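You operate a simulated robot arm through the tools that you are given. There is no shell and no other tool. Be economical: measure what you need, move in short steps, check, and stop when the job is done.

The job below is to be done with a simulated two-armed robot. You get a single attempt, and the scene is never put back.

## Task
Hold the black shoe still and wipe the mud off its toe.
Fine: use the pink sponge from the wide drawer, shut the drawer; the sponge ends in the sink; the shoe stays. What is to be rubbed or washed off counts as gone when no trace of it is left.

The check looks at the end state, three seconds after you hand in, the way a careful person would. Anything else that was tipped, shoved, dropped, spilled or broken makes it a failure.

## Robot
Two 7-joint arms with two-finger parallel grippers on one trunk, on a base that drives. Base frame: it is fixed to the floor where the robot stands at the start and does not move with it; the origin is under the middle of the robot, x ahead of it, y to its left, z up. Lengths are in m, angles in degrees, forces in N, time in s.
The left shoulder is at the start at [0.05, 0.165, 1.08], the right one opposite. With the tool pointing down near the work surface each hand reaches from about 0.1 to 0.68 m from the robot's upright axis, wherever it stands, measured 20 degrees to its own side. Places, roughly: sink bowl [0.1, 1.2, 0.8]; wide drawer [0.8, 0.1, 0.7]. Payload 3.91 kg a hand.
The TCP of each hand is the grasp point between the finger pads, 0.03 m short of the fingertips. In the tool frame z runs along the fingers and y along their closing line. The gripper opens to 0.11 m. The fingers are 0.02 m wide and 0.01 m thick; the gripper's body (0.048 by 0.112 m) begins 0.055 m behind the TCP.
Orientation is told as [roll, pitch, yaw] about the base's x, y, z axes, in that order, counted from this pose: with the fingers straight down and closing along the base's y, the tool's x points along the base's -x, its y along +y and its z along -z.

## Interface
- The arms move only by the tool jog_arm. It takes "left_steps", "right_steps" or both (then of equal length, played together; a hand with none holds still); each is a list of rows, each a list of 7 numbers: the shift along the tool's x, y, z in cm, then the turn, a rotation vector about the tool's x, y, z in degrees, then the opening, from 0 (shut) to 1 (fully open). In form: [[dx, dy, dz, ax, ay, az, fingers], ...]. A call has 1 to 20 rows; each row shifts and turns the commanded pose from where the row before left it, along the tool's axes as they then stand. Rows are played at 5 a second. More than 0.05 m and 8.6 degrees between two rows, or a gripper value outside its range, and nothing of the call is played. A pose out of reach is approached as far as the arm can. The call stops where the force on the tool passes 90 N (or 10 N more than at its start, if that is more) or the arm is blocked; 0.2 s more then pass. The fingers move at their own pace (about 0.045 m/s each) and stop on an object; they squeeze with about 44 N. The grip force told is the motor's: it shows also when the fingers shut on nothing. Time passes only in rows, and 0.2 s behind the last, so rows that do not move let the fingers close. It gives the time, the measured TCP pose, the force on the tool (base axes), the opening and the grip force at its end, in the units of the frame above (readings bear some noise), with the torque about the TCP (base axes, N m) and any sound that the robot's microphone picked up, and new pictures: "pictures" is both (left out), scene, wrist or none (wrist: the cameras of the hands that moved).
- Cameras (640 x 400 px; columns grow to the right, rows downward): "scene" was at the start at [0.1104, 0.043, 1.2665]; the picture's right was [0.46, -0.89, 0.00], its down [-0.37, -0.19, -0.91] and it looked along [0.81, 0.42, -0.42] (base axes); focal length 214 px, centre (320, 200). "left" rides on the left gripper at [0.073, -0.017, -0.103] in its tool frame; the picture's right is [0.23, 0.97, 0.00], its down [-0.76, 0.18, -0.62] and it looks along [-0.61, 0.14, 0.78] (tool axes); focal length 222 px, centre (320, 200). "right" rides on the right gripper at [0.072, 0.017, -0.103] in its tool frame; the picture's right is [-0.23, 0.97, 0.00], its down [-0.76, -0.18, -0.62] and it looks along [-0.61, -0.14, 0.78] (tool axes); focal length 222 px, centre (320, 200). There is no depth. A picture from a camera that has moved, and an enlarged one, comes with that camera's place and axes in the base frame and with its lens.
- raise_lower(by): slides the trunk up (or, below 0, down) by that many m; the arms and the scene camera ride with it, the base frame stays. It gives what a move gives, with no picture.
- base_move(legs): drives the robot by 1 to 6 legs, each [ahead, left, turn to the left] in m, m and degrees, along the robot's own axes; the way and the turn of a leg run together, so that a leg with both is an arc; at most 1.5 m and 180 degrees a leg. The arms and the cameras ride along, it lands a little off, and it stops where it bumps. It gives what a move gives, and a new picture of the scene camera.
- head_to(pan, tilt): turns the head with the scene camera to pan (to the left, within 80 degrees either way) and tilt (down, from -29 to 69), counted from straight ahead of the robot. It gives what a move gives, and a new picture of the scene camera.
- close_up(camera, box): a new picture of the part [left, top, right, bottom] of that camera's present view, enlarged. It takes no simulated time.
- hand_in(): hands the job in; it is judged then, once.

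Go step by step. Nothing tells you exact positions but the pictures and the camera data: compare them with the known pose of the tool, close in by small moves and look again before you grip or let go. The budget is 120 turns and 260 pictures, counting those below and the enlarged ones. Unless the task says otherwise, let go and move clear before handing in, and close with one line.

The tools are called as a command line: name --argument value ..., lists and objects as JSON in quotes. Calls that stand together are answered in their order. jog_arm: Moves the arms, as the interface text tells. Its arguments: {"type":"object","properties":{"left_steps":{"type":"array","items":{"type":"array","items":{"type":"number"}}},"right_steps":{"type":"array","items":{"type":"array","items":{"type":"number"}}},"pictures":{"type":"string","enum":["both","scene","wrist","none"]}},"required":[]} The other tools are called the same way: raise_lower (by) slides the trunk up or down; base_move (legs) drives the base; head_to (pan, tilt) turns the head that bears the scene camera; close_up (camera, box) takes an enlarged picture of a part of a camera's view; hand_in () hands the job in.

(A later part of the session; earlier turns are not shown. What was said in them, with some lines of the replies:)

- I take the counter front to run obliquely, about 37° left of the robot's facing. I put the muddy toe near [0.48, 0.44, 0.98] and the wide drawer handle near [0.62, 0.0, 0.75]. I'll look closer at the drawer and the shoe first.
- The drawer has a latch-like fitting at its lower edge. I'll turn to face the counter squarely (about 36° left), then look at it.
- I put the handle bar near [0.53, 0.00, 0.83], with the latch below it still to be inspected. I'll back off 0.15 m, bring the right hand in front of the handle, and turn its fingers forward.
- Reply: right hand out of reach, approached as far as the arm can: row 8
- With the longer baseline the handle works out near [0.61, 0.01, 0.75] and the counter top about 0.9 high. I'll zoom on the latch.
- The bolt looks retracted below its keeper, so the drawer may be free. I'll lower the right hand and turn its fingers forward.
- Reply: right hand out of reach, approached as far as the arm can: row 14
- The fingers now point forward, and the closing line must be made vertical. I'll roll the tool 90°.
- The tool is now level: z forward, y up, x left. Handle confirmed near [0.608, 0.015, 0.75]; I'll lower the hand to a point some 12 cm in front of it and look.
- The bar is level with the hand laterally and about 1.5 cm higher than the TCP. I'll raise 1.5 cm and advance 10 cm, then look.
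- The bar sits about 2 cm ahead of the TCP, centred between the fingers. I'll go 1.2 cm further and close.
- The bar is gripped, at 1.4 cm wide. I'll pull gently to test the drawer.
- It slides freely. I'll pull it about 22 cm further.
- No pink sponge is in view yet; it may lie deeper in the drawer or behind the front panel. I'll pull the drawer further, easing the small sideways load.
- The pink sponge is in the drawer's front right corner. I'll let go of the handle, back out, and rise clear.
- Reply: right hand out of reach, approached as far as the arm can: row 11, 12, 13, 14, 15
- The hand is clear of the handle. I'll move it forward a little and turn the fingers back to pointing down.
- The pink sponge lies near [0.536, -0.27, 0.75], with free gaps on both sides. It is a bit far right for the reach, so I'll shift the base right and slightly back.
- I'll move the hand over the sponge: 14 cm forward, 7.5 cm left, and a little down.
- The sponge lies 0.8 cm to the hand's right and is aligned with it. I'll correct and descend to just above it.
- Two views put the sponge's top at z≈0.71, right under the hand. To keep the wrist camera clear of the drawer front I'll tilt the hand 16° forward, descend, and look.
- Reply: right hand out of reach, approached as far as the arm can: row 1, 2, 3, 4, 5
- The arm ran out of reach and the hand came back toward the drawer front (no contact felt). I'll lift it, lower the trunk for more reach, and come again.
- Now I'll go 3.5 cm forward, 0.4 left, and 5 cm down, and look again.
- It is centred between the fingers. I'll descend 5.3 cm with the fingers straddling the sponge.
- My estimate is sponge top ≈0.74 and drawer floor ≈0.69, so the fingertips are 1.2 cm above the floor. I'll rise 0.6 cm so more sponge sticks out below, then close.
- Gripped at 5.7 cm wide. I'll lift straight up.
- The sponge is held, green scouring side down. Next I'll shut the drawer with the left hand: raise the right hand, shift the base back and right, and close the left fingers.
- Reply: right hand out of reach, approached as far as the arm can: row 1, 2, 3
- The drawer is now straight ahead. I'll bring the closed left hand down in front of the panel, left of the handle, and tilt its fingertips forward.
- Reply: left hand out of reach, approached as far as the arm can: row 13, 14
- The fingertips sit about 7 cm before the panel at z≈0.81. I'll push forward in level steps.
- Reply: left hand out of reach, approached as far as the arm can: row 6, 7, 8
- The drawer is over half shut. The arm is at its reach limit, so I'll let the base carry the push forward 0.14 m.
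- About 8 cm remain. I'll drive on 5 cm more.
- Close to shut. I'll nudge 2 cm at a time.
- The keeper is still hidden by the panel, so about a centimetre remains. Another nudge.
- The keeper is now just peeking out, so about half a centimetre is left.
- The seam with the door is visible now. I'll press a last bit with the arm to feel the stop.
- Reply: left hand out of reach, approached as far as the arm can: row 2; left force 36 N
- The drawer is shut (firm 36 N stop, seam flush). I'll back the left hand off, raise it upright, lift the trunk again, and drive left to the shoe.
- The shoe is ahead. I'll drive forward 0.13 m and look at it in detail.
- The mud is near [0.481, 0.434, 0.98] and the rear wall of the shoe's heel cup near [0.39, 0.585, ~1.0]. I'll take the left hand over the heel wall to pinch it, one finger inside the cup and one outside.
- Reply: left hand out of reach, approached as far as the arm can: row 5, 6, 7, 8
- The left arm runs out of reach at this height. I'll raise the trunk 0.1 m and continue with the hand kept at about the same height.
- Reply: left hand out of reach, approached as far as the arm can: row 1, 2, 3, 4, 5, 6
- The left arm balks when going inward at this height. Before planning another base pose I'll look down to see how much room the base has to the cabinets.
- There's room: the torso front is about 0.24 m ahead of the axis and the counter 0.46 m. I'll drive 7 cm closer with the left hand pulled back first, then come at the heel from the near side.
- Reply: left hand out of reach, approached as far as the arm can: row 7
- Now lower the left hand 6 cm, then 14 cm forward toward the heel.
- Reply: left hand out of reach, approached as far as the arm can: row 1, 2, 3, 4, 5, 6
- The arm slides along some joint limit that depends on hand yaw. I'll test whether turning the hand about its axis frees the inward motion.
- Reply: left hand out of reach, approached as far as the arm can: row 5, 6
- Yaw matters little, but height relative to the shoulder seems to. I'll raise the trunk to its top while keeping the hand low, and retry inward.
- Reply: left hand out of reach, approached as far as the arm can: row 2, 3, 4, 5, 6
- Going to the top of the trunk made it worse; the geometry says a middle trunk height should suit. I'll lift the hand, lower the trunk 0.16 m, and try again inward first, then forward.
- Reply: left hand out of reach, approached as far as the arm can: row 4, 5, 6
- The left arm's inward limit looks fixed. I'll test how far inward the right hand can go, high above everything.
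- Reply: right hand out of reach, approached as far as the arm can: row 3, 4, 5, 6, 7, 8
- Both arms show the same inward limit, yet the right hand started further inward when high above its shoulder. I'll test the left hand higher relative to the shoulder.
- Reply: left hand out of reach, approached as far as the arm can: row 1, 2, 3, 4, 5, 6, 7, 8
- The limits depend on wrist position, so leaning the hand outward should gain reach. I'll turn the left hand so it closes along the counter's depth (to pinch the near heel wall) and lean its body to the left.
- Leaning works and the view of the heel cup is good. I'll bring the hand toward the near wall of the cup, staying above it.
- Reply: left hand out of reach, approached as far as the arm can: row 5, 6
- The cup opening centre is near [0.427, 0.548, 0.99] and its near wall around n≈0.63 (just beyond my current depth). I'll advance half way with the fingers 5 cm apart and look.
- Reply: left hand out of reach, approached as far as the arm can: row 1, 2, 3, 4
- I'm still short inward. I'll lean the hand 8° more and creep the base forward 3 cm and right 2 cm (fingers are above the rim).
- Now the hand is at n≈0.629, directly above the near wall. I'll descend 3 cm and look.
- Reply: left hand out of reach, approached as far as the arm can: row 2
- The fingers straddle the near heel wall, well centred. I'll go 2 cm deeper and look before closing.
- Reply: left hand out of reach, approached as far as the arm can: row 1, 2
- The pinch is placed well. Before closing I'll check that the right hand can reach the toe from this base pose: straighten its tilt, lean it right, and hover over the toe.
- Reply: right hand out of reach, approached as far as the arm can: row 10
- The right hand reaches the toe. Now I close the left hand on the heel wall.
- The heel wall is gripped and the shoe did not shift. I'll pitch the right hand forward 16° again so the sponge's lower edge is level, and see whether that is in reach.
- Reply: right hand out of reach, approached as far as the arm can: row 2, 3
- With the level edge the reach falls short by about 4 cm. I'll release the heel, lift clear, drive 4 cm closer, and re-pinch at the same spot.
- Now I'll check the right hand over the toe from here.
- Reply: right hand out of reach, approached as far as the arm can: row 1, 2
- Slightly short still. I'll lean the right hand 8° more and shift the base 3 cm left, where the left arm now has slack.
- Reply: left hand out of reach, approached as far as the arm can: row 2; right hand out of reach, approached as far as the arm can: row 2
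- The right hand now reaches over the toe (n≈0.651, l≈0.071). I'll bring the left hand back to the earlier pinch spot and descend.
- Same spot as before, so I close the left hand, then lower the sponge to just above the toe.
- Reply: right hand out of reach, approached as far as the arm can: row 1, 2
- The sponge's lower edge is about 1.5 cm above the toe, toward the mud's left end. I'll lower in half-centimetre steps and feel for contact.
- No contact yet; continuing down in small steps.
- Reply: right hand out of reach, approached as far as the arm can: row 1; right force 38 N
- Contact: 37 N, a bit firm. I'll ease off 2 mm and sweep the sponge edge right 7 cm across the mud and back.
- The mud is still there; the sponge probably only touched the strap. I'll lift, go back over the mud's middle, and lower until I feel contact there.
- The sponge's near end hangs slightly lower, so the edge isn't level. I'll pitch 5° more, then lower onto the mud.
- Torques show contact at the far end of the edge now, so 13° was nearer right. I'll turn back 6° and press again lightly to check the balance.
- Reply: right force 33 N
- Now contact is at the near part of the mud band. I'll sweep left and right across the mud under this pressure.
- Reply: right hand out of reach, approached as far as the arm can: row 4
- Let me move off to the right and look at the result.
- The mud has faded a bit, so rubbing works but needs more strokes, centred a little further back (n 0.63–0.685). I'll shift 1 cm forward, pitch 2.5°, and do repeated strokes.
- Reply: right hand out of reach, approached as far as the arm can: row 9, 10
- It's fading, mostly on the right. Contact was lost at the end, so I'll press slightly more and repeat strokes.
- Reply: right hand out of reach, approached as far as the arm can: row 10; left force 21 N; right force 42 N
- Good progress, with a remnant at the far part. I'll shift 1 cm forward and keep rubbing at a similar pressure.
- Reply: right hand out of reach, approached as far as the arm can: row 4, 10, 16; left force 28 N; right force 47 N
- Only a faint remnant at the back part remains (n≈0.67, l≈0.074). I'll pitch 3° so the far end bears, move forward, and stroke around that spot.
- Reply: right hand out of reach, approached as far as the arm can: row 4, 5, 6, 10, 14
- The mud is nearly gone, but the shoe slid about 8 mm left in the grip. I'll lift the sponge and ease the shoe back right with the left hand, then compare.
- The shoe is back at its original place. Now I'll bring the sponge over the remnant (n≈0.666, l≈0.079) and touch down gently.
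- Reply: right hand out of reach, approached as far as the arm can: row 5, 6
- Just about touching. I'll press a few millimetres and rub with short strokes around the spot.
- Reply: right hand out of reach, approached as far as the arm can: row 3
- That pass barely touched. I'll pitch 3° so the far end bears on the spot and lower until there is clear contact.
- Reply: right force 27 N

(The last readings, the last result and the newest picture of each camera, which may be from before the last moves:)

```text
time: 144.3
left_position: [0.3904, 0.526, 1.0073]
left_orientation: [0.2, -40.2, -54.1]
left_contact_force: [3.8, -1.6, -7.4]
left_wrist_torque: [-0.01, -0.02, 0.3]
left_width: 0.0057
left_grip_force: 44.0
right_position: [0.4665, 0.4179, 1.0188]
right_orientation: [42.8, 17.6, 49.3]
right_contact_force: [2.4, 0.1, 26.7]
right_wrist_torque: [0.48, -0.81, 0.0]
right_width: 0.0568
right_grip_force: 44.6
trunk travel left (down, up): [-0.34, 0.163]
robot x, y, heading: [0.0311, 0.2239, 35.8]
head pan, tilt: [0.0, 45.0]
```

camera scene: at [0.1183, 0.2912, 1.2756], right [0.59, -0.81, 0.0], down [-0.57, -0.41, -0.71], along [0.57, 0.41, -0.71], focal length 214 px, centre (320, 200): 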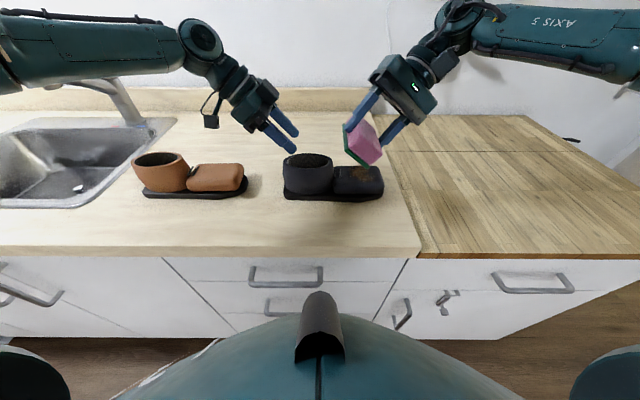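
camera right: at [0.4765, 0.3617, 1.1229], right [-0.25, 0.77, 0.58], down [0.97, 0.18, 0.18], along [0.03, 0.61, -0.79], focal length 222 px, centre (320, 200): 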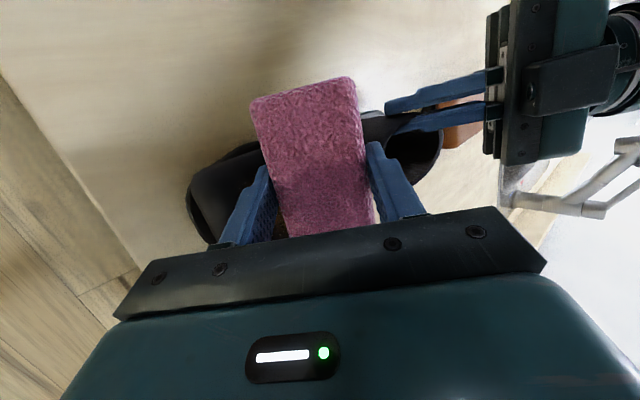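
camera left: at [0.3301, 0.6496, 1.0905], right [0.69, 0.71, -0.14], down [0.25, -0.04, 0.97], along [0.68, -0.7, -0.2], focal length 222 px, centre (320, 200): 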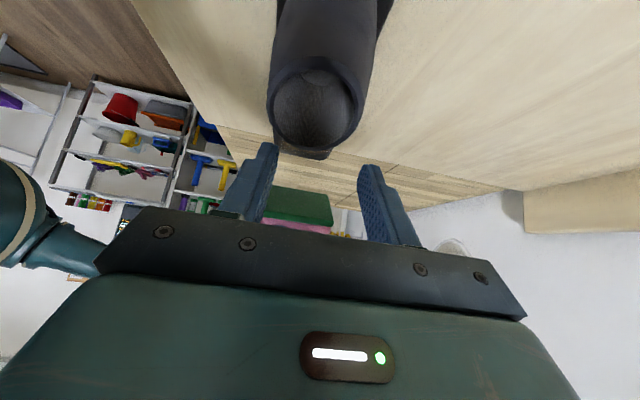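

Good contact (27 N at n≈0.654, l≈0.064). Now short strokes here, with a little more pitch part-way.

jog_arm --right_steps '[[-0.28, 0.92, 0.73, 0, 0, 0, 0], [-0.28, 0.92, 0.73, 0, 0, 0, 0], [0.24, -0.92, -0.73, 0, 0, 0, 0], [0.24, -0.92, -0.73, 0, 0, 0, 0], [-0.28, 0.92, 0.73, 0, 1.5, 0, 0], [-0.28, 0.92, 0.73, 0, 0, 0, 0], [0.24, -0.92, -0.73, 0, 0, 0, 0], [0.24, -0.92, -0.73, 0, 0, 0, 0], [-0.28, 0.92, 0.73, 0, 1.5, 0, 0], [-0.28, 0.92, 0.73, 0, 0, 0, 0], [0.24, -0.92, -0.73, 0, 0, 0, 0], [0.24, -0.92, -0.73, 0, 0, 0, 0], [-0.28, 0.92, 0.73, 0, 0, 0, 0], [-0.28, 0.92, 0.73, 0, 0, 0, 0], [0.24, -0.92, -0.73, 0, 0, 0, 0], [0.24, -0.92, -0.73, 0, 0, 0, 0]]' --pictures "none"

jog_arm --right_steps '[[0.3, 0.64, -0.7, 0, 0, 0, 0], [0.3, 0.64, -0.7, 0, 0, 0, 0], [0.6, -2.3, -1.8, 0, 0, 0, 0], [0.6, -2.3, -1.8, 0, 0, 0, 0]]' --pictures "none"

close_up --camera "scene" --box '[280, 110, 440, 210]'

```text
time: 147.7
left_position: [0.3906, 0.5256, 1.0087]
left_orientation: [0.2, -40.3, -54.2]
left_contact_force: [3.8, -4.5, -7.6]
left_wrist_torque: [0.48, 0.52, -0.06]
left_width: 0.0055
left_grip_force: 44.2
right_position: [0.4617, 0.397, 1.0187]
right_orientation: [43.3, 20.4, 51.6]
right_contact_force: [-6.5, 6.9, 21.1]
right_wrist_torque: [0.93, -0.46, 0.35]
right_width: 0.0566
right_grip_force: 43.9
right hand out of reach, approached as far as the arm can: row 1, 2, 6, 10
trunk travel left (down, up): [-0.34, 0.163]
robot x, y, heading: [0.0315, 0.2231, 35.8]
head pan, tilt: [0.0, 45.0]
```

```text
time: 148.7
left_position: [0.3911, 0.5259, 1.0071]
left_orientation: [0.1, -40.3, -54.1]
left_contact_force: [0.8, 0.2, -0.7]
left_wrist_torque: [-0.16, -0.12, 0.03]
left_width: 0.0056
left_grip_force: 43.7
right_position: [0.5009, 0.3509, 1.037]
right_orientation: [43.2, 20.6, 51.4]
right_contact_force: [-0.1, 0.6, 0.0]
right_wrist_torque: [-0.03, -0.01, 0.02]
right_width: 0.0567
right_grip_force: 44.0
trunk travel left (down, up): [-0.34, 0.163]
robot x, y, heading: [0.0258, 0.2232, 36.1]
head pan, tilt: [0.0, 45.0]
```

```text
4.00 times, centred on (360, 160) of scene
camera zoom: at [0.1186, 0.2901, 1.2757], right [0.59, -0.81, 0.0], down [-0.57, -0.41, -0.71], along [0.57, 0.41, -0.71], focal length 858 px, centre (160, 360)
```

zoom: 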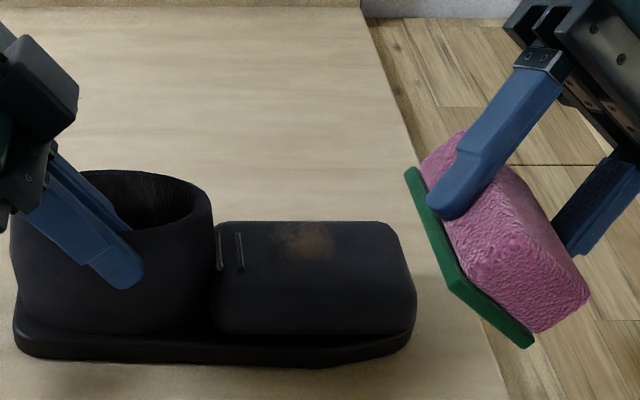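

The spot lies at the edge of the reach with the wrist pitched forward. I'll pitch the hand backward instead, so the sponge's near corner can rub the spot with the wrist pulled back.

jog_arm --right_steps '[[0.9, 1.9, -2.1, 0, 0, 0, 0], [0.6, 1.3, -1.5, 0, 0, 0, 0], [0, 0, 0, 0, -7.5, 0, 0], [0, 0, 0, 0, -7.5, 0, 0], [0, 0, 0, 0, -7.5, 0, 0], [0, 0, 0, 0, -7.5, 0, 0], [0, 0, 0, 0, -7.5, 0, 0]]' --pictures "wrist"

close_up --camera "scene" --box '[280, 90, 472, 210]'

```text
time: 150.3
left_position: [0.3907, 0.5253, 1.0078]
left_orientation: [0.2, -40.3, -54.1]
left_contact_force: [0.1, -0.1, 3.1]
left_wrist_torque: [-0.62, -0.48, 0.03]
left_width: 0.0055
left_grip_force: 43.4
right_position: [0.5041, 0.3516, 1.0876]
right_orientation: [40.3, -7.9, 26.3]
right_contact_force: [0.5, -0.4, -0.2]
right_wrist_torque: [-0.01, 0.01, 0.03]
right_width: 0.0566
right_grip_force: 43.9
trunk travel left (down, up): [-0.34, 0.163]
robot x, y, heading: [0.0308, 0.2224, 35.5]
head pan, tilt: [0.0, 45.0]
camera right: at [0.4531, 0.2663, 1.1673], right [-0.21, 0.73, 0.66], down [0.87, -0.17, 0.46], along [0.45, 0.67, -0.6], focal length 222 px, centre (320, 200)
```

right: 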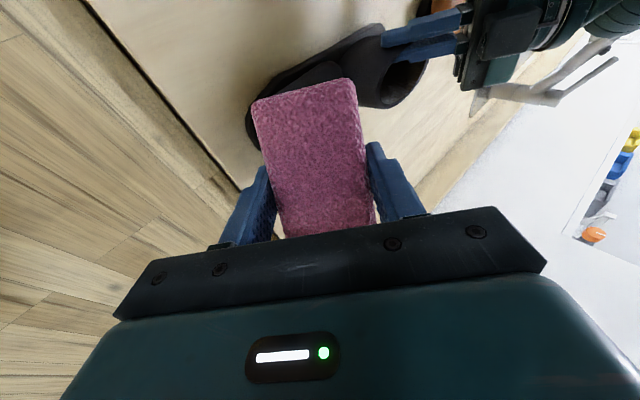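

```text
3.33 times, centred on (376, 150) of scene
camera zoom: at [0.1182, 0.2901, 1.2757], right [0.59, -0.81, 0.0], down [-0.57, -0.41, -0.71], along [0.57, 0.41, -0.71], focal length 715 px, centre (133, 367)
```

zoom: 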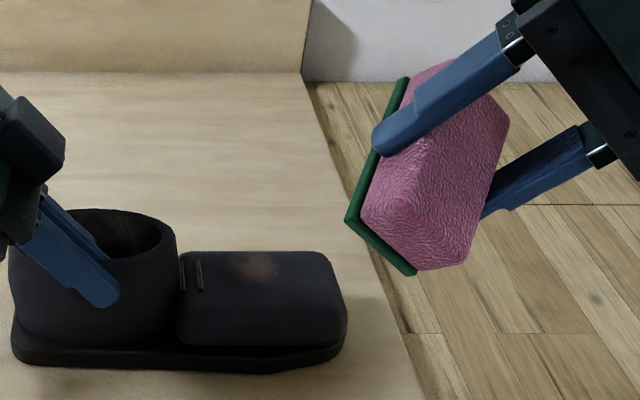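

My model of the sponge corner matches the picture. I'll carry that corner over the remnant, hovering 2 cm above.

jog_arm --right_steps '[[-1.95, 1.6, 2.4, 0, 0, 0, 0], [-1.95, 1.3, 2.7, 0, 0, 0, 0], [-1.95, 0.9, 3.1, 0, 0, 0, 0]]' --pictures "none"

close_up --camera "scene" --box '[280, 90, 472, 210]'

```text
time: 151.1
left_position: [0.3914, 0.5259, 1.0079]
left_orientation: [0.1, -40.3, -54.1]
left_contact_force: [-0.6, 0.8, 3.9]
left_wrist_torque: [-0.59, -0.47, 0.12]
left_width: 0.0055
left_grip_force: 43.7
right_position: [0.5196, 0.4536, 1.0591]
right_orientation: [40.4, -7.9, 26.5]
right_contact_force: [0.6, -0.2, -0.4]
right_wrist_torque: [-0.01, 0.0, 0.0]
right_width: 0.0566
right_grip_force: 44.2
trunk travel left (down, up): [-0.34, 0.163]
robot x, y, heading: [0.0297, 0.2259, 35.8]
head pan, tilt: [0.0, 45.0]
```

```text
3.33 times, centred on (376, 150) of scene
camera zoom: at [0.1184, 0.2906, 1.2756], right [0.59, -0.81, 0.0], down [-0.57, -0.41, -0.71], along [0.57, 0.41, -0.71], focal length 715 px, centre (133, 367)
```

zoom: 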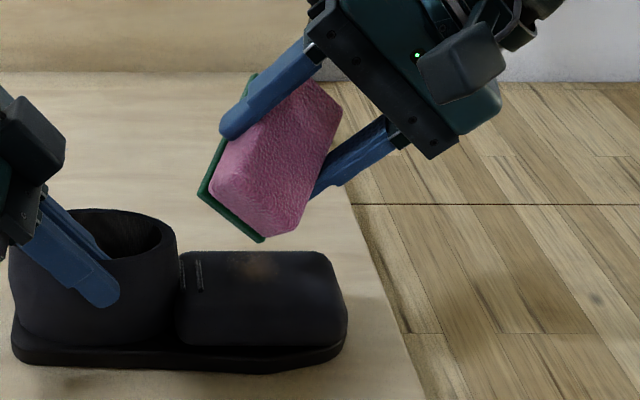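

In reach and right over the spot. Lowering to contact.

jog_arm --right_steps '[[0.2, -0.96, 1.13, 0, 0, 0, 0], [0.1, -0.51, 0.6, 0, 0, 0, 0], [0.05, -0.26, 0.3, 0, 0, 0, 0], [0.05, -0.26, 0.3, 0, 0, 0, 0]]' --pictures "none"

close_up --camera "scene" --box '[280, 90, 472, 210]'

```text
time: 152.1
left_position: [0.3894, 0.5252, 1.0084]
left_orientation: [0.1, -40.3, -54.1]
left_contact_force: [10.5, 0.0, -8.5]
left_wrist_torque: [-0.94, -0.83, 0.45]
left_width: 0.0057
left_grip_force: 44.0
right_position: [0.5211, 0.4534, 1.0365]
right_orientation: [41.1, -8.4, 26.1]
right_contact_force: [-4.0, -5.2, 39.2]
right_wrist_torque: [-0.31, 1.44, 0.18]
right_width: 0.0568
right_grip_force: 43.9
trunk travel left (down, up): [-0.34, 0.163]
robot x, y, heading: [0.0283, 0.2193, 35.7]
head pan, tilt: [0.0, 45.0]
```

```text
3.33 times, centred on (376, 150) of scene
camera zoom: at [0.1168, 0.2887, 1.2764], right [0.59, -0.81, 0.0], down [-0.57, -0.41, -0.71], along [0.57, 0.41, -0.71], focal length 715 px, centre (133, 367)
```

zoom: 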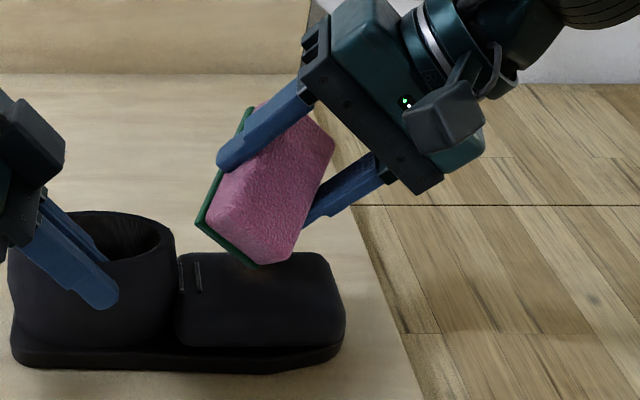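

Firm contact. I'll ease 1.5 mm and scrub a small raster around the spot.

jog_arm --right_steps '[[-0.02, 0.1, -0.11, 0, 0, 0, 0], [-0.17, -0.77, -0.62, 0, 0, 0, 0], [-0.17, -0.77, -0.62, 0, 0, 0, 0], [-0.17, -0.77, -0.62, 0, 0, 0, 0], [0.78, -0.03, -0.17, 0, 0, 0, 0], [0.17, 0.77, 0.62, 0, 0, 0, 0], [0.17, 0.77, 0.62, 0, 0, 0, 0], [0.17, 0.77, 0.62, 0, 0, 0, 0], [0.17, 0.77, 0.62, 0, 0, 0, 0], [0.78, -0.03, -0.17, 0, 0, 0, 0], [-0.17, -0.77, -0.62, 0, 0, 0, 0], [-0.17, -0.77, -0.62, 0, 0, 0, 0], [-0.17, -0.77, -0.62, 0, 0, 0, 0], [-0.98, 0.04, 0.21, 0, 0, 0, 0], [0.17, 0.77, 0.62, 0, 0, 0, 0], [0.17, 0.77, 0.62, 0, 0, 0, 0], [0.17, 0.77, 0.62, 0, 0, 0, 0], [-0.98, 0.04, 0.21, 0, 0, 0, 0], [-0.17, -0.77, -0.62, 0, 0, 0, 0], [-0.17, -0.77, -0.62, 0, 0, 0, 0]]' --pictures "none"

close_up --camera "scene" --box '[280, 90, 472, 210]'

```text
time: 156.3
left_position: [0.3912, 0.5231, 1.0074]
left_orientation: [0.3, -40.3, -54.4]
left_contact_force: [9.6, -6.4, -8.1]
left_wrist_torque: [-0.16, -0.14, 0.35]
left_width: 0.0057
left_grip_force: 43.8
right_position: [0.5307, 0.4493, 1.0328]
right_orientation: [40.7, -8.2, 26.5]
right_contact_force: [-4.7, 6.6, 23.4]
right_wrist_torque: [0.42, 1.01, -0.24]
right_width: 0.0567
right_grip_force: 44.1
trunk travel left (down, up): [-0.34, 0.163]
robot x, y, heading: [0.0309, 0.2276, 35.8]
head pan, tilt: [0.0, 45.0]
```

```text
3.33 times, centred on (376, 150) of scene
camera zoom: at [0.118, 0.2901, 1.2757], right [0.59, -0.81, 0.0], down [-0.57, -0.41, -0.71], along [0.57, 0.41, -0.71], focal length 715 px, centre (133, 367)
```

zoom: 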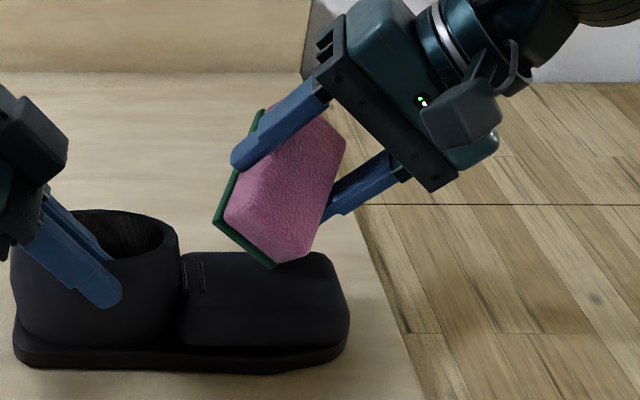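

The visible area looks clean. I'll lift away and inspect closely.

jog_arm --right_steps '[[-0.27, 1.28, -1.5, 0, 0, 0, 0], [-0.27, 1.28, -1.5, 0, 0, 0, 0], [-0.5, -2.3, -1.86, 0, 0, 0, 0], [-0.5, -2.3, -1.86, 0, 0, 0, 0], [-0.5, -2.3, -1.86, 0, 0, 0, 0]]' --pictures "none"

close_up --camera "scene" --box '[320, 140, 416, 200]'

close_up --camera "scene" --box '[280, 110, 440, 210]'

close_up --camera "right" --box '[0, 0, 640, 400]'

```text
time: 157.5
left_position: [0.3916, 0.5264, 1.0077]
left_orientation: [0.2, -40.2, -54.1]
left_contact_force: [0.3, -0.9, 2.8]
left_wrist_torque: [-0.77, -0.55, -0.02]
left_width: 0.0054
left_grip_force: 44.0
right_position: [0.5863, 0.3748, 1.0674]
right_orientation: [40.3, -7.9, 26.6]
right_contact_force: [0.1, 1.0, -1.2]
right_wrist_torque: [0.01, -0.02, -0.03]
right_width: 0.0566
right_grip_force: 44.0
trunk travel left (down, up): [-0.34, 0.163]
robot x, y, heading: [0.03, 0.2225, 35.8]
head pan, tilt: [0.0, 45.0]
```

```text
6.67 times, centred on (368, 170) of scene
camera zoom: at [0.1183, 0.29, 1.2757], right [0.59, -0.81, 0.0], down [-0.57, -0.41, -0.71], along [0.57, 0.41, -0.71], focal length 1430 px, centre (0, 400)
```

zoom: 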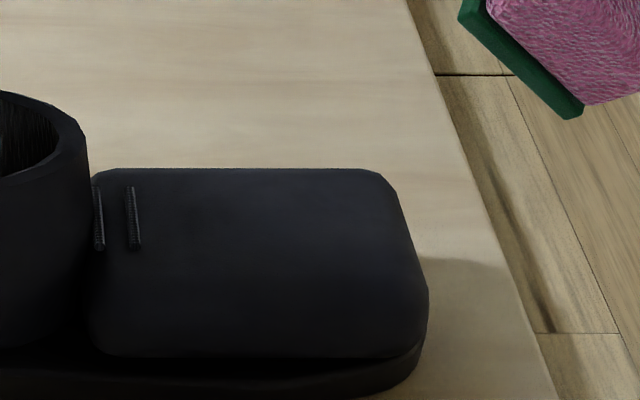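

```text
4.00 times, centred on (360, 160) of scene
camera zoom: at [0.1183, 0.29, 1.2757], right [0.59, -0.81, 0.0], down [-0.57, -0.41, -0.71], along [0.57, 0.41, -0.71], focal length 858 px, centre (160, 360)
```

zoom: 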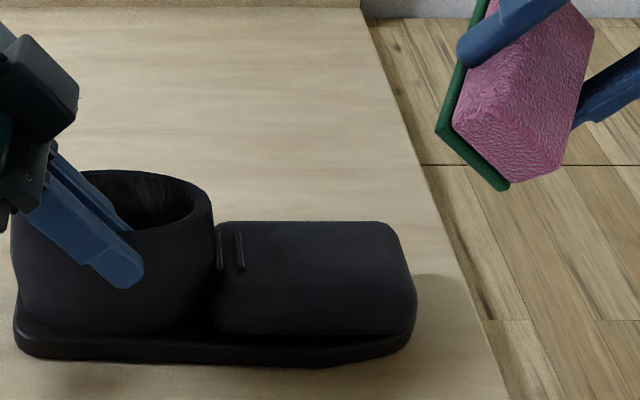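

```text
1.00 times, centred on (320, 200) of right (not enlarged: the box is as wide or as high as the picture)
camera zoom: at [0.5365, 0.2897, 1.1469], right [-0.21, 0.73, 0.65], down [0.87, -0.17, 0.46], along [0.44, 0.67, -0.6], focal length 222 px, centre (320, 200)
```

zoom: 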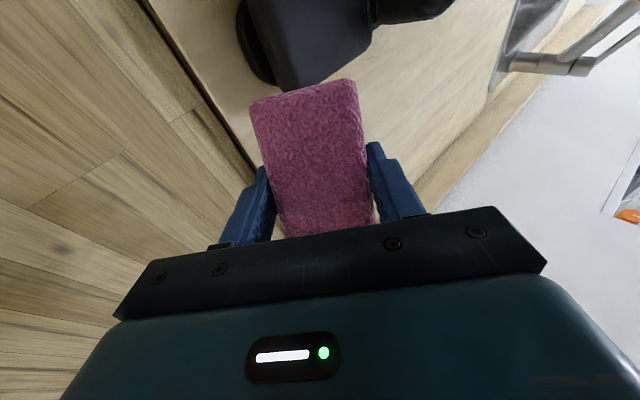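

The toe looks clean from the front and the shoe is at its original spot. I'll zoom the wrist view for the far side, and release the heel and lift the left hand straight out.

close_up --camera "right" --box '[220, 0, 400, 112]'

jog_arm --left_steps '[[0, 0, 0, 0, 0, 0, 0.45], [0, 0, 0, 0, 0, 0, 0.45], [0, 0, 0, 0, 0, 0, 0.45], [0, 0, 0, 0, 0, 0, 0.45], [-0.64, 0, -0.77, 0, 0, 0, 0.45], [-1.28, 0, -1.53, 0, 0, 0, 0.45], [-1.28, 0, -1.53, 0, 0, 0, 0.45], [-1.9, 0, -2.3, 0, 0, 0, 0.45], [-1.9, 0, -2.3, 0, 0, 0, 0.45], [0, -4, 0, 0, 0, 0, 0.45], [0, -4, 0, 0, 0, 0, 0.45], [0, -4, 0, 0, 0, 0, 0.45]]' --pictures "scene"

close_up --camera "scene" --box '[280, 110, 440, 210]'

```text
3.56 times, centred on (310, 56) of right
camera zoom: at [0.5365, 0.2897, 1.1469], right [-0.21, 0.73, 0.65], down [0.87, -0.17, 0.46], along [0.44, 0.67, -0.6], focal length 790 px, centre (356, 712)
```

zoom: 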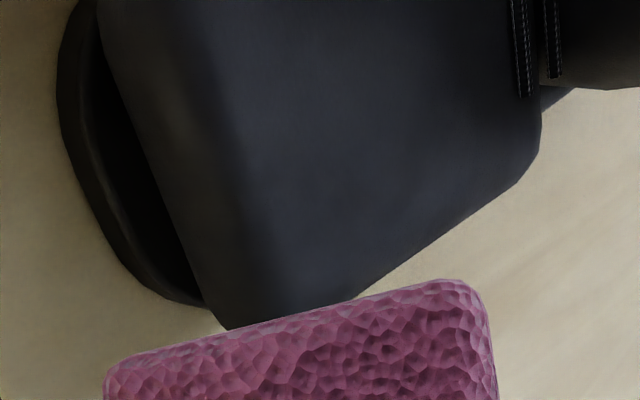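

```text
time: 160.1
left_position: [0.2902, 0.4566, 1.1169]
left_orientation: [0.1, -40.3, -54.1]
left_contact_force: [0.1, -0.4, 0.4]
left_wrist_torque: [-0.01, 0.03, -0.04]
left_width: 0.0495
left_grip_force: 0.1
right_position: [0.5867, 0.3746, 1.0671]
right_orientation: [40.4, -7.9, 26.5]
right_contact_force: [0.5, -0.2, -0.4]
right_wrist_torque: [0.04, -0.01, -0.03]
right_width: 0.0569
right_grip_force: 43.9
trunk travel left (down, up): [-0.34, 0.163]
robot x, y, heading: [0.0292, 0.2214, 35.9]
head pan, tilt: [0.0, 45.0]
camera scene: at [0.118, 0.2901, 1.2757], right [0.59, -0.81, 0.0], down [-0.57, -0.41, -0.71], along [0.57, 0.41, -0.71], focal length 214 px, centre (320, 200)
```

scene: 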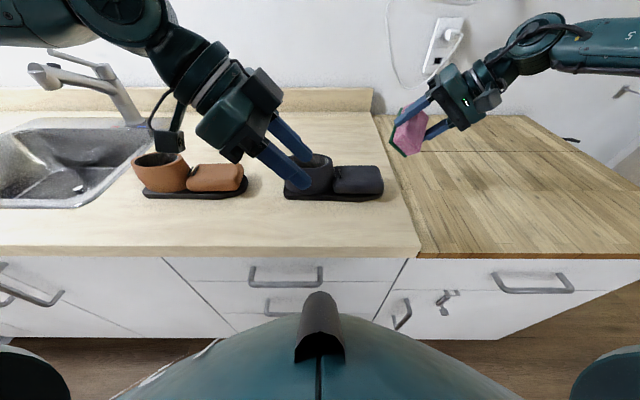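

```text
4.00 times, centred on (360, 160) of scene
camera zoom: at [0.118, 0.2901, 1.2757], right [0.59, -0.81, 0.0], down [-0.57, -0.41, -0.71], along [0.57, 0.41, -0.71], focal length 858 px, centre (160, 360)
```

zoom: 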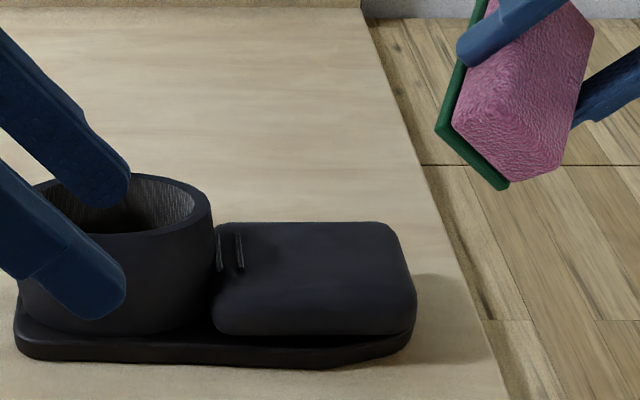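

The shoe is still in place. I'll check one faintly brownish tint at the toe's tip more closely.

close_up --camera "right" --box '[235, 0, 331, 60]'

close_up --camera "scene" --box '[330, 160, 394, 200]'

```text
6.67 times, centred on (283, 30) of right
camera zoom: at [0.5362, 0.2901, 1.1473], right [-0.21, 0.73, 0.66], down [0.87, -0.17, 0.46], along [0.45, 0.67, -0.6], focal length 1481 px, centre (567, 1333)
```

zoom: 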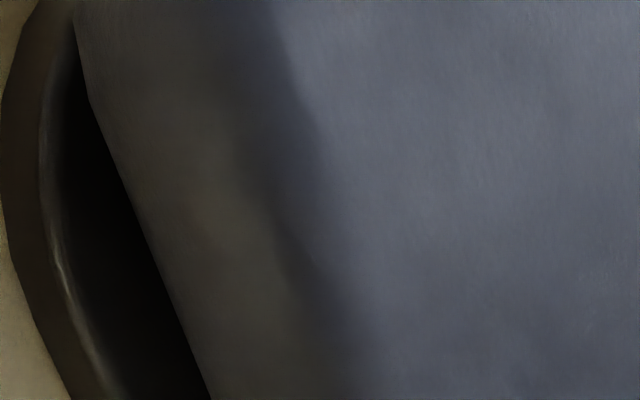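

```text
10.00 times, centred on (362, 180) of scene
camera zoom: at [0.118, 0.2901, 1.2757], right [0.59, -0.81, 0.0], down [-0.57, -0.41, -0.71], along [0.57, 0.41, -0.71], focal length 2145 px, centre (-100, 400)
```

zoom: 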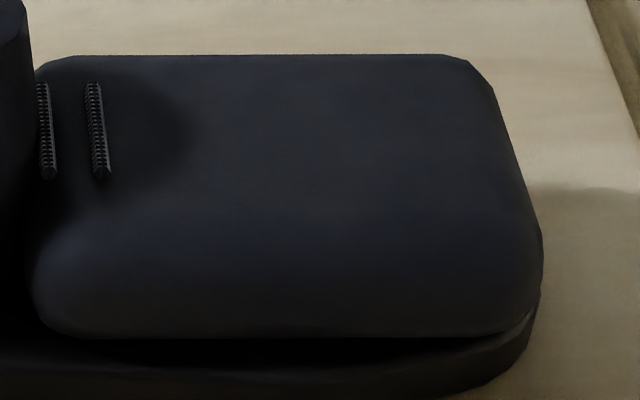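

That tint is only a smooth reflection; the toe is clean. Next the sink: raise and retract the right hand with the sponge, back off, and drive left.

jog_arm --right_steps '[[-0.55, 2.57, -3.02, 0, 0, 0, 0], [-0.55, 2.57, -3.02, 0, 0, 0, 0], [-0.55, 2.57, -3.02, 0, 0, 0, 0], [3.9, -0.16, -0.85, 0, 0, 0, 0], [3.9, -0.16, -0.85, 0, 0, 0, 0], [3.9, -0.16, -0.85, 0, 0, 0, 0]]' --pictures "none"

base_move --legs '[[-0.15, 0, 0], [0, 0.45, 0]]'

```text
time: 161.5
left_position: [0.2917, 0.4567, 1.1169]
left_orientation: [0.2, -40.2, -54.1]
left_contact_force: [0.2, -0.4, -0.6]
left_wrist_torque: [0.04, -0.02, -0.01]
left_width: 0.0493
left_grip_force: 0.1
right_position: [0.4881, 0.3047, 1.189]
right_orientation: [40.4, -7.9, 26.5]
right_contact_force: [-0.5, 0.7, -0.8]
right_wrist_torque: [0.02, 0.0, 0.0]
right_width: 0.0568
right_grip_force: 43.8
trunk travel left (down, up): [-0.34, 0.163]
robot x, y, heading: [0.0313, 0.227, 35.6]
head pan, tilt: [0.0, 45.0]
```

```text
time: 165.2
left_position: [-0.0898, 0.7295, 1.1163]
left_orientation: [0.1, -40.3, -53.8]
left_contact_force: [-0.7, 0.9, -0.6]
left_wrist_torque: [-0.02, 0.0, 0.0]
left_width: 0.0496
left_grip_force: 0.1
right_position: [0.1084, 0.5792, 1.1874]
right_orientation: [40.3, -7.9, 26.9]
right_contact_force: [-0.2, 0.3, -0.4]
right_wrist_torque: [-0.03, -0.02, 0.01]
right_width: 0.0567
right_grip_force: 44.2
trunk travel left (down, up): [-0.34, 0.163]
robot x, y, heading: [-0.3497, 0.4987, 36.2]
head pan, tilt: [0.0, 45.0]
camera scene: at [-0.2633, 0.5626, 1.2756], right [0.59, -0.81, 0.0], down [-0.57, -0.42, -0.71], along [0.57, 0.42, -0.71], focal length 214 px, centre (320, 200)
```

scene: 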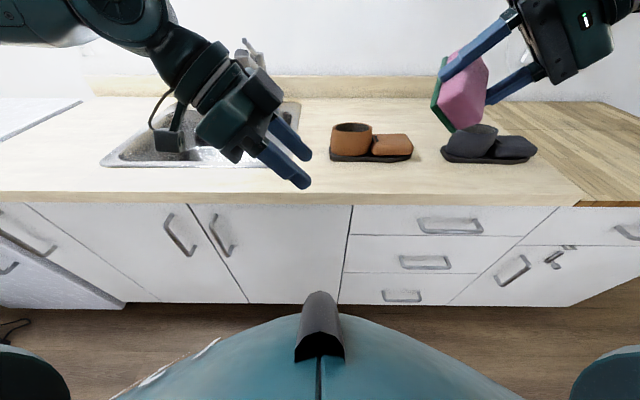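

The sink is to the left; I'll drive on another 0.5 m left and look.

base_move --legs '[[0, 0.5, 0]]'

close_up --camera "right" --box '[0, 0, 640, 400]'

```text
time: 168.2
left_position: [-0.3967, 1.1452, 1.1163]
left_orientation: [0.1, -40.2, -53.2]
left_contact_force: [-0.7, -0.7, 0.5]
left_wrist_torque: [-0.03, 0.01, 0.02]
left_width: 0.0495
left_grip_force: 0.0
right_position: [-0.1966, 0.9942, 1.1883]
right_orientation: [40.3, -7.9, 27.5]
right_contact_force: [-0.4, 0.4, -0.1]
right_wrist_torque: [-0.02, 0.0, -0.02]
right_width: 0.0567
right_grip_force: 44.5
trunk travel left (down, up): [-0.34, 0.163]
robot x, y, heading: [-0.6522, 0.9067, 36.9]
head pan, tilt: [0.0, 45.0]
camera scene: at [-0.5676, 0.9749, 1.2756], right [0.6, -0.8, 0.0], down [-0.57, -0.42, -0.71], along [0.57, 0.42, -0.71], focal length 214 px, centre (320, 200)
```

scene: 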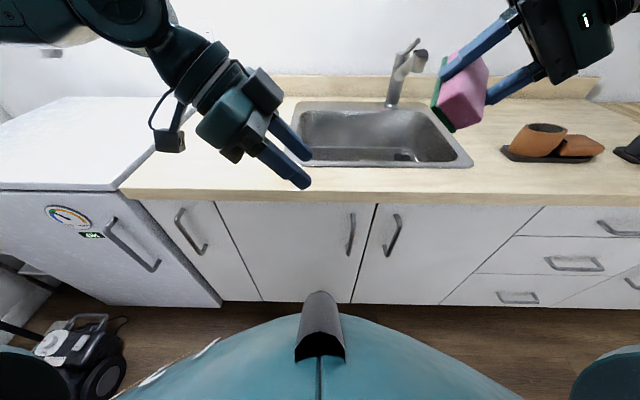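

```text
1.00 times, centred on (320, 200) of right (not enlarged: the box is as wide or as high as the picture)
camera zoom: at [-0.2453, 0.9101, 1.2677], right [-0.22, 0.72, 0.66], down [0.87, -0.15, 0.46], along [0.43, 0.67, -0.6], focal length 222 px, centre (320, 200)
```

zoom: 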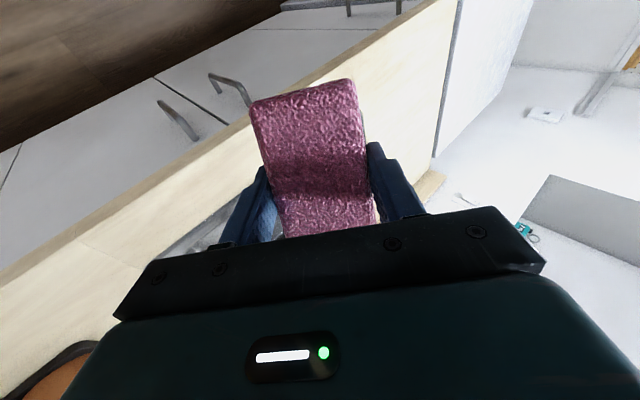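

The sink bowl spans about n 0.65–1.08, l 0.69–1.17, right ahead of the sponge hand. I'll drive forward 0.15 m and extend the right hand over the bowl, short of the faucet.

base_move --legs '[[0.14, 0, -1]]'

jog_arm --right_steps '[[-3.7, 0.0, 1.3, 0, 0, 0, 0], [-3.7, 0.0, 1.3, 0, 0, 0, 0], [-3.7, 0.0, 1.3, 0, 0, 0, 0], [-3.7, 0.0, 1.3, 0, 0, 0, 0]]' --pictures "both"

```text
time: 169.5
left_position: [-0.2797, 1.221, 1.1149]
left_orientation: [0.2, -40.1, -54.2]
left_contact_force: [0.2, 0.1, 0.1]
left_wrist_torque: [-0.04, -0.01, -0.04]
left_width: 0.0496
left_grip_force: 0.1
right_position: [-0.0816, 1.069, 1.1885]
right_orientation: [40.4, -7.8, 26.3]
right_contact_force: [0.7, 0.9, 0.1]
right_wrist_torque: [0.02, 0.01, 0.01]
right_width: 0.0566
right_grip_force: 44.0
trunk travel left (down, up): [-0.34, 0.163]
robot x, y, heading: [-0.5409, 0.9897, 35.8]
head pan, tilt: [0.0, 45.0]
camera scene: at [-0.4533, 1.0552, 1.2755], right [0.58, -0.81, 0.0], down [-0.58, -0.41, -0.71], along [0.57, 0.41, -0.71], focal length 214 px, centre (320, 200)
```

scene: 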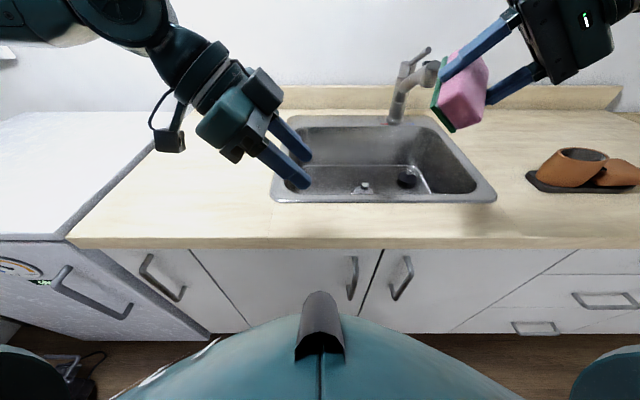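

```text
time: 170.5
left_position: [-0.2794, 1.2217, 1.1156]
left_orientation: [0.1, -40.2, -54.4]
left_contact_force: [-0.4, 0.5, -0.4]
left_wrist_torque: [0.01, -0.03, -0.03]
left_width: 0.0495
left_grip_force: 0.0
right_position: [0.04, 1.1653, 1.17]
right_orientation: [40.3, -7.9, 26.3]
right_contact_force: [0.9, -0.4, 0.6]
right_wrist_torque: [-0.01, 0.0, -0.02]
right_width: 0.0567
right_grip_force: 43.7
trunk travel left (down, up): [-0.34, 0.163]
robot x, y, heading: [-0.547, 0.9876, 35.5]
head pan, tilt: [0.0, 45.0]
camera scene: at [-0.4535, 1.0554, 1.2755], right [0.58, -0.81, 0.0], down [-0.58, -0.41, -0.71], along [0.57, 0.41, -0.71], focal length 214 px, centre (320, 200)
camera right: at [-0.0103, 1.0802, 1.2498], right [-0.2, 0.73, 0.66], down [0.87, -0.17, 0.46], along [0.45, 0.66, -0.6], focal length 222 px, centre (320, 200)
```

scene: 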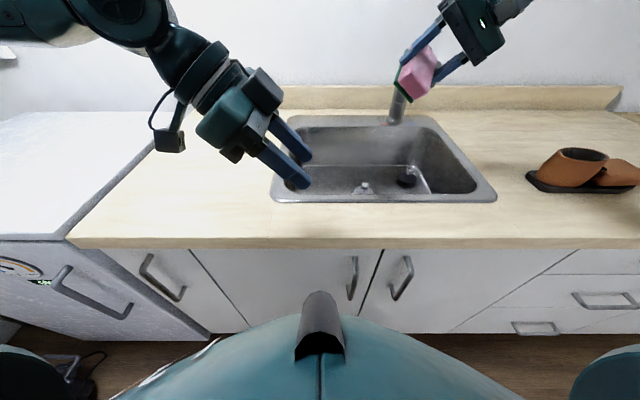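
right: 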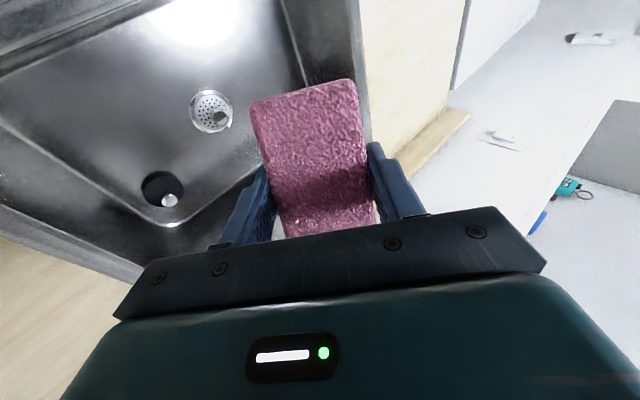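

The hand is over the bowl, clear of the faucet. I'll descend 26 cm.

jog_arm --right_steps '[[0.62, -2.88, 3.4, 0, 0, 0, 0], [0.62, -2.88, 3.4, 0, 0, 0, 0], [0.62, -2.88, 3.4, 0, 0, 0, 0], [0.62, -2.88, 3.4, 0, 0, 0, 0], [0.62, -2.88, 3.4, 0, 0, 0, 0], [0.5, -2.3, 2.7, 0, 0, 0, 0]]' --pictures "both"

```text
time: 171.9
left_position: [-0.2806, 1.2204, 1.1169]
left_orientation: [0.1, -40.2, -54.3]
left_contact_force: [-0.5, -0.7, 0.5]
left_wrist_torque: [0.01, 0.0, 0.01]
left_width: 0.0496
left_grip_force: 0.0
right_position: [0.0237, 1.1613, 0.9311]
right_orientation: [40.2, -7.9, 26.0]
right_contact_force: [-0.7, -0.7, -0.4]
right_wrist_torque: [-0.03, 0.01, -0.03]
right_width: 0.0566
right_grip_force: 44.0
right hand out of reach, approached as far as the arm can: row 6
trunk travel left (down, up): [-0.34, 0.163]
robot x, y, heading: [-0.5386, 0.9905, 35.4]
head pan, tilt: [0.0, 45.0]
camera scene: at [-0.454, 1.0545, 1.2757], right [0.58, -0.81, 0.0], down [-0.57, -0.41, -0.71], along [0.58, 0.41, -0.71], focal length 214 px, centre (320, 200)
camera right: at [-0.0281, 1.0776, 1.0103], right [-0.2, 0.73, 0.65], down [0.87, -0.17, 0.46], along [0.45, 0.66, -0.6], focal length 222 px, centre (320, 200)
```

scene: 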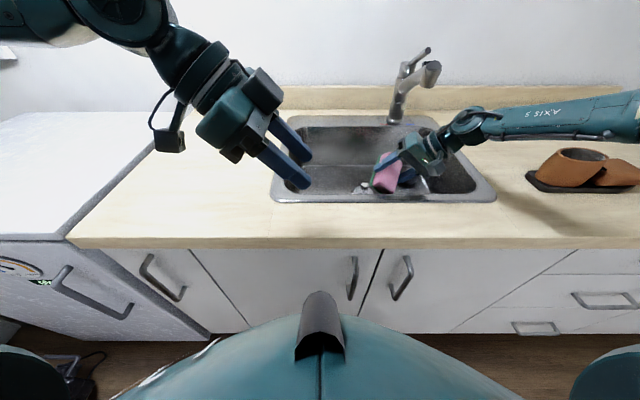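
right: 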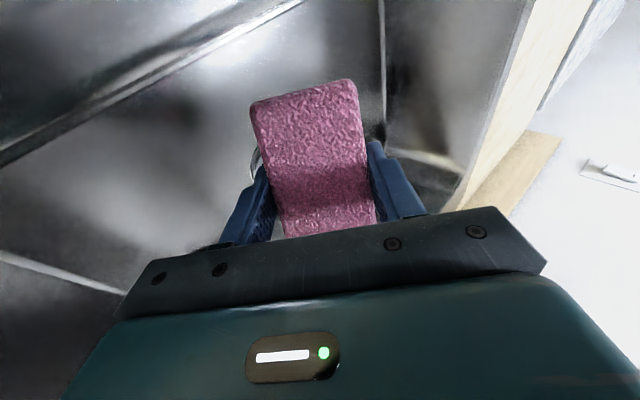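

The sponge is inside the bowl's outline, below the rim. I'll move 3 cm further in and release.

jog_arm --right_steps '[[-1.5, 0.06, 0.3, 0, 0, 0, 0], [-1.5, 0.06, 0.3, 0, 0, 0, 0], [0, 0, 0, 0, 0, 0, 0.3], [0, 0, 0, 0, 0, 0, 0.75], [0, 0, 0, 0, 0, 0, 1], [0, 0, 0, 0, 0, 0, 1], [0, 0, 0, 0, 0, 0, 1], [0, 0, 0, 0, 0, 0, 1]]' --pictures "both"

```text
time: 173.7
left_position: [-0.2799, 1.2203, 1.117]
left_orientation: [0.0, -40.2, -54.4]
left_contact_force: [-0.4, -0.6, -0.1]
left_wrist_torque: [-0.02, -0.04, 0.0]
left_width: 0.0496
left_grip_force: 0.2
right_position: [0.0324, 1.1741, 0.945]
right_orientation: [40.1, -7.9, 26.1]
right_contact_force: [-0.3, -0.1, 0.2]
right_wrist_torque: [0.0, 0.0, 0.0]
right_width: 0.1096
right_grip_force: 0.1
right hand out of reach, approached as far as the arm can: row 1, 2
trunk travel left (down, up): [-0.34, 0.163]
robot x, y, heading: [-0.5469, 0.99, 35.3]
head pan, tilt: [0.0, 45.0]
camera scene: at [-0.4539, 1.0548, 1.2756], right [0.58, -0.81, 0.0], down [-0.57, -0.41, -0.71], along [0.57, 0.41, -0.71], focal length 214 px, centre (320, 200)
camera right: at [-0.0184, 1.0899, 1.0236], right [-0.2, 0.73, 0.65], down [0.87, -0.17, 0.46], along [0.45, 0.66, -0.6], focal length 222 px, centre (320, 200)
```

scene: 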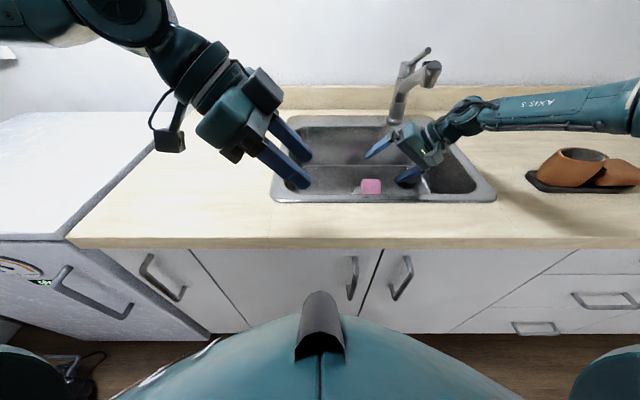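
right: 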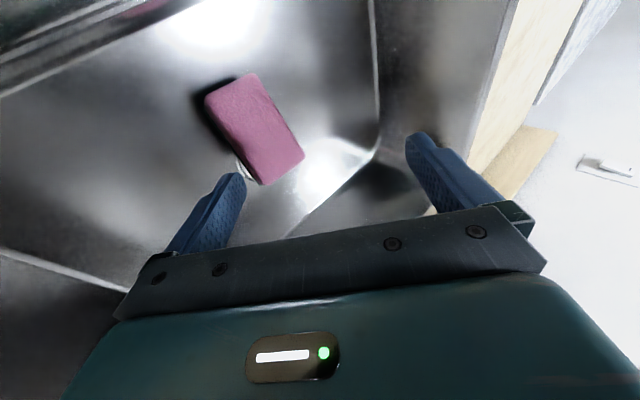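

The sponge lies flat in the bowl. I'll raise the right hand straight out, back away, and check the shoe, drawer and sink a last time.

jog_arm --right_steps '[[-0.62, 2.88, -3.4, 0, 0, 0, 1], [-0.62, 2.88, -3.4, 0, 0, 0, 1], [-0.62, 2.88, -3.4, 0, 0, 0, 1], [-0.62, 2.88, -3.4, 0, 0, 0, 1], [-0.62, 2.88, -3.4, 0, 0, 0, 1]]' --pictures "none"

base_move --legs '[[-0.3, 0, 0], [0, -0.4, 0]]'

head_to --pan -15 --tilt 35

```text
time: 174.9
left_position: [-0.2803, 1.2212, 1.116]
left_orientation: [0.1, -40.3, -54.3]
left_contact_force: [0.0, -0.4, 0.1]
left_wrist_torque: [0.02, 0.0, 0.02]
left_width: 0.0492
left_grip_force: 0.2
right_position: [0.0321, 1.1749, 1.1682]
right_orientation: [40.3, -7.8, 26.3]
right_contact_force: [-0.2, -0.1, 0.6]
right_wrist_torque: [0.02, -0.01, -0.02]
right_width: 0.1102
right_grip_force: 0.2
trunk travel left (down, up): [-0.34, 0.163]
robot x, y, heading: [-0.5447, 0.9889, 35.7]
head pan, tilt: [0.0, 45.0]
```

```text
time: 179.1
left_position: [-0.2893, 0.7177, 1.1166]
left_orientation: [0.2, -40.2, -54.2]
left_contact_force: [0.6, -0.2, -0.1]
left_wrist_torque: [0.0, 0.03, 0.0]
left_width: 0.0494
left_grip_force: 0.0
right_position: [0.0221, 0.6725, 1.1689]
right_orientation: [40.3, -7.9, 26.4]
right_contact_force: [0.4, -0.3, 1.0]
right_wrist_torque: [0.0, 0.02, -0.02]
right_width: 0.1099
right_grip_force: 0.1
trunk travel left (down, up): [-0.34, 0.163]
robot x, y, heading: [-0.5546, 0.4833, 35.8]
head pan, tilt: [0.0, 45.0]
camera scene: at [-0.4648, 0.5513, 1.2756], right [0.58, -0.81, 0.0], down [-0.57, -0.41, -0.71], along [0.57, 0.41, -0.71], focal length 214 px, centre (320, 200)
```

scene: 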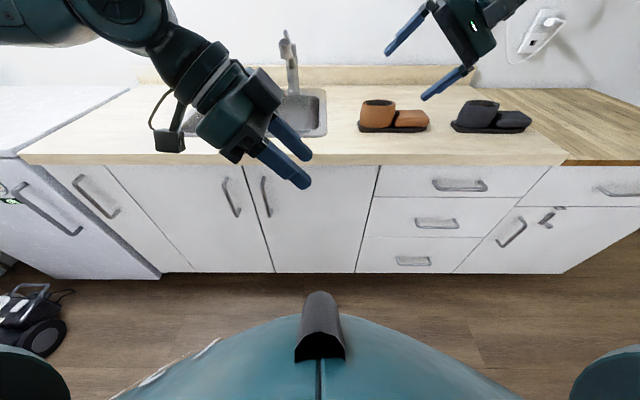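

```text
time: 179.8
left_position: [-0.2913, 0.7179, 1.116]
left_orientation: [0.1, -40.2, -54.2]
left_contact_force: [-0.2, -0.6, 0.2]
left_wrist_torque: [0.02, -0.03, 0.01]
left_width: 0.0496
left_grip_force: 0.0
right_position: [0.022, 0.6724, 1.167]
right_orientation: [40.3, -8.0, 26.5]
right_contact_force: [0.2, -0.5, 1.2]
right_wrist_torque: [-0.02, 0.03, 0.01]
right_width: 0.11
right_grip_force: 0.0
trunk travel left (down, up): [-0.34, 0.163]
robot x, y, heading: [-0.5554, 0.4863, 35.8]
head pan, tilt: [-15.0, 35.0]
camera scene: at [-0.4487, 0.5355, 1.2904], right [0.36, -0.93, 0.0], down [-0.54, -0.2, -0.82], along [0.77, 0.29, -0.57], focal length 214 px, centre (320, 200)
```

scene: 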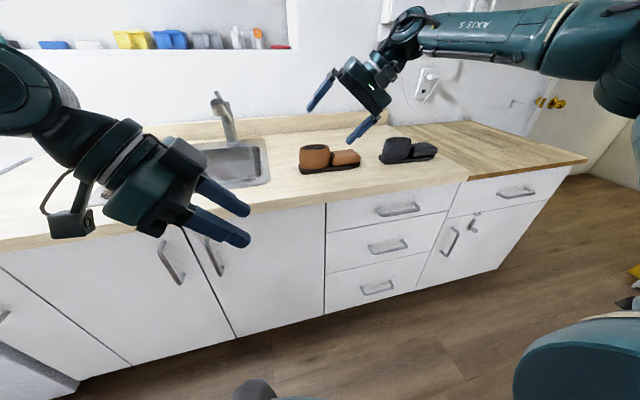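

close_up --camera "scene" --box '[410, 160, 570, 260]'

close_up --camera "scene" --box '[280, 110, 456, 220]'

```text
4.00 times, centred on (490, 210) of scene
camera zoom: at [-0.4487, 0.5355, 1.2904], right [0.36, -0.93, 0.0], down [-0.54, -0.2, -0.82], along [0.77, 0.29, -0.57], focal length 858 px, centre (-360, 160)
```

zoom: 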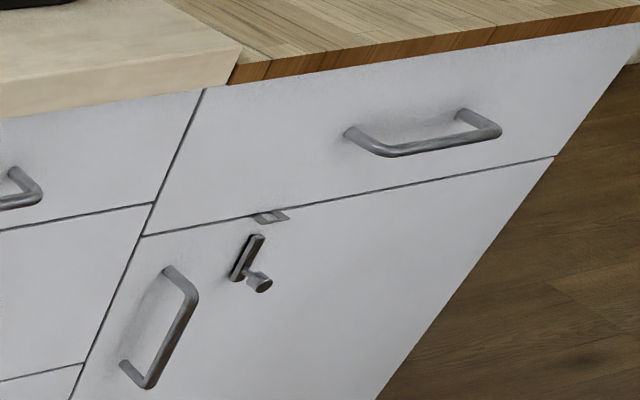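

```text
3.64 times, centred on (368, 165) of scene
camera zoom: at [-0.4487, 0.5355, 1.2904], right [0.36, -0.93, 0.0], down [-0.54, -0.2, -0.82], along [0.77, 0.29, -0.57], focal length 780 px, centre (146, 327)
```

zoom: 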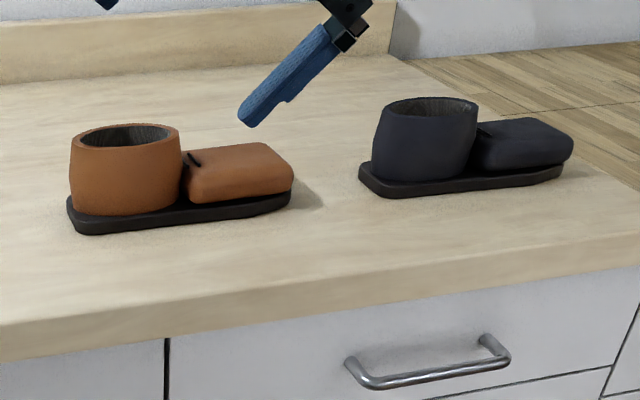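

The drawer is flush, the black shoe is upright in its place with a clean toe, the brown shoe is untouched, and the sponge is in the sink. Both hands are empty and clear, so I'm handing in.

hand_in

```text
The job is handed in.
```

The mud is gone from the black shoe's toe in every close-up view, the wide drawer is shut, and the pink sponge is in the sink. While I was wiping, the shoe slid about 8 mm in the left hand's grip. I eased it back, and it ended within a millimetre or two of where it started.
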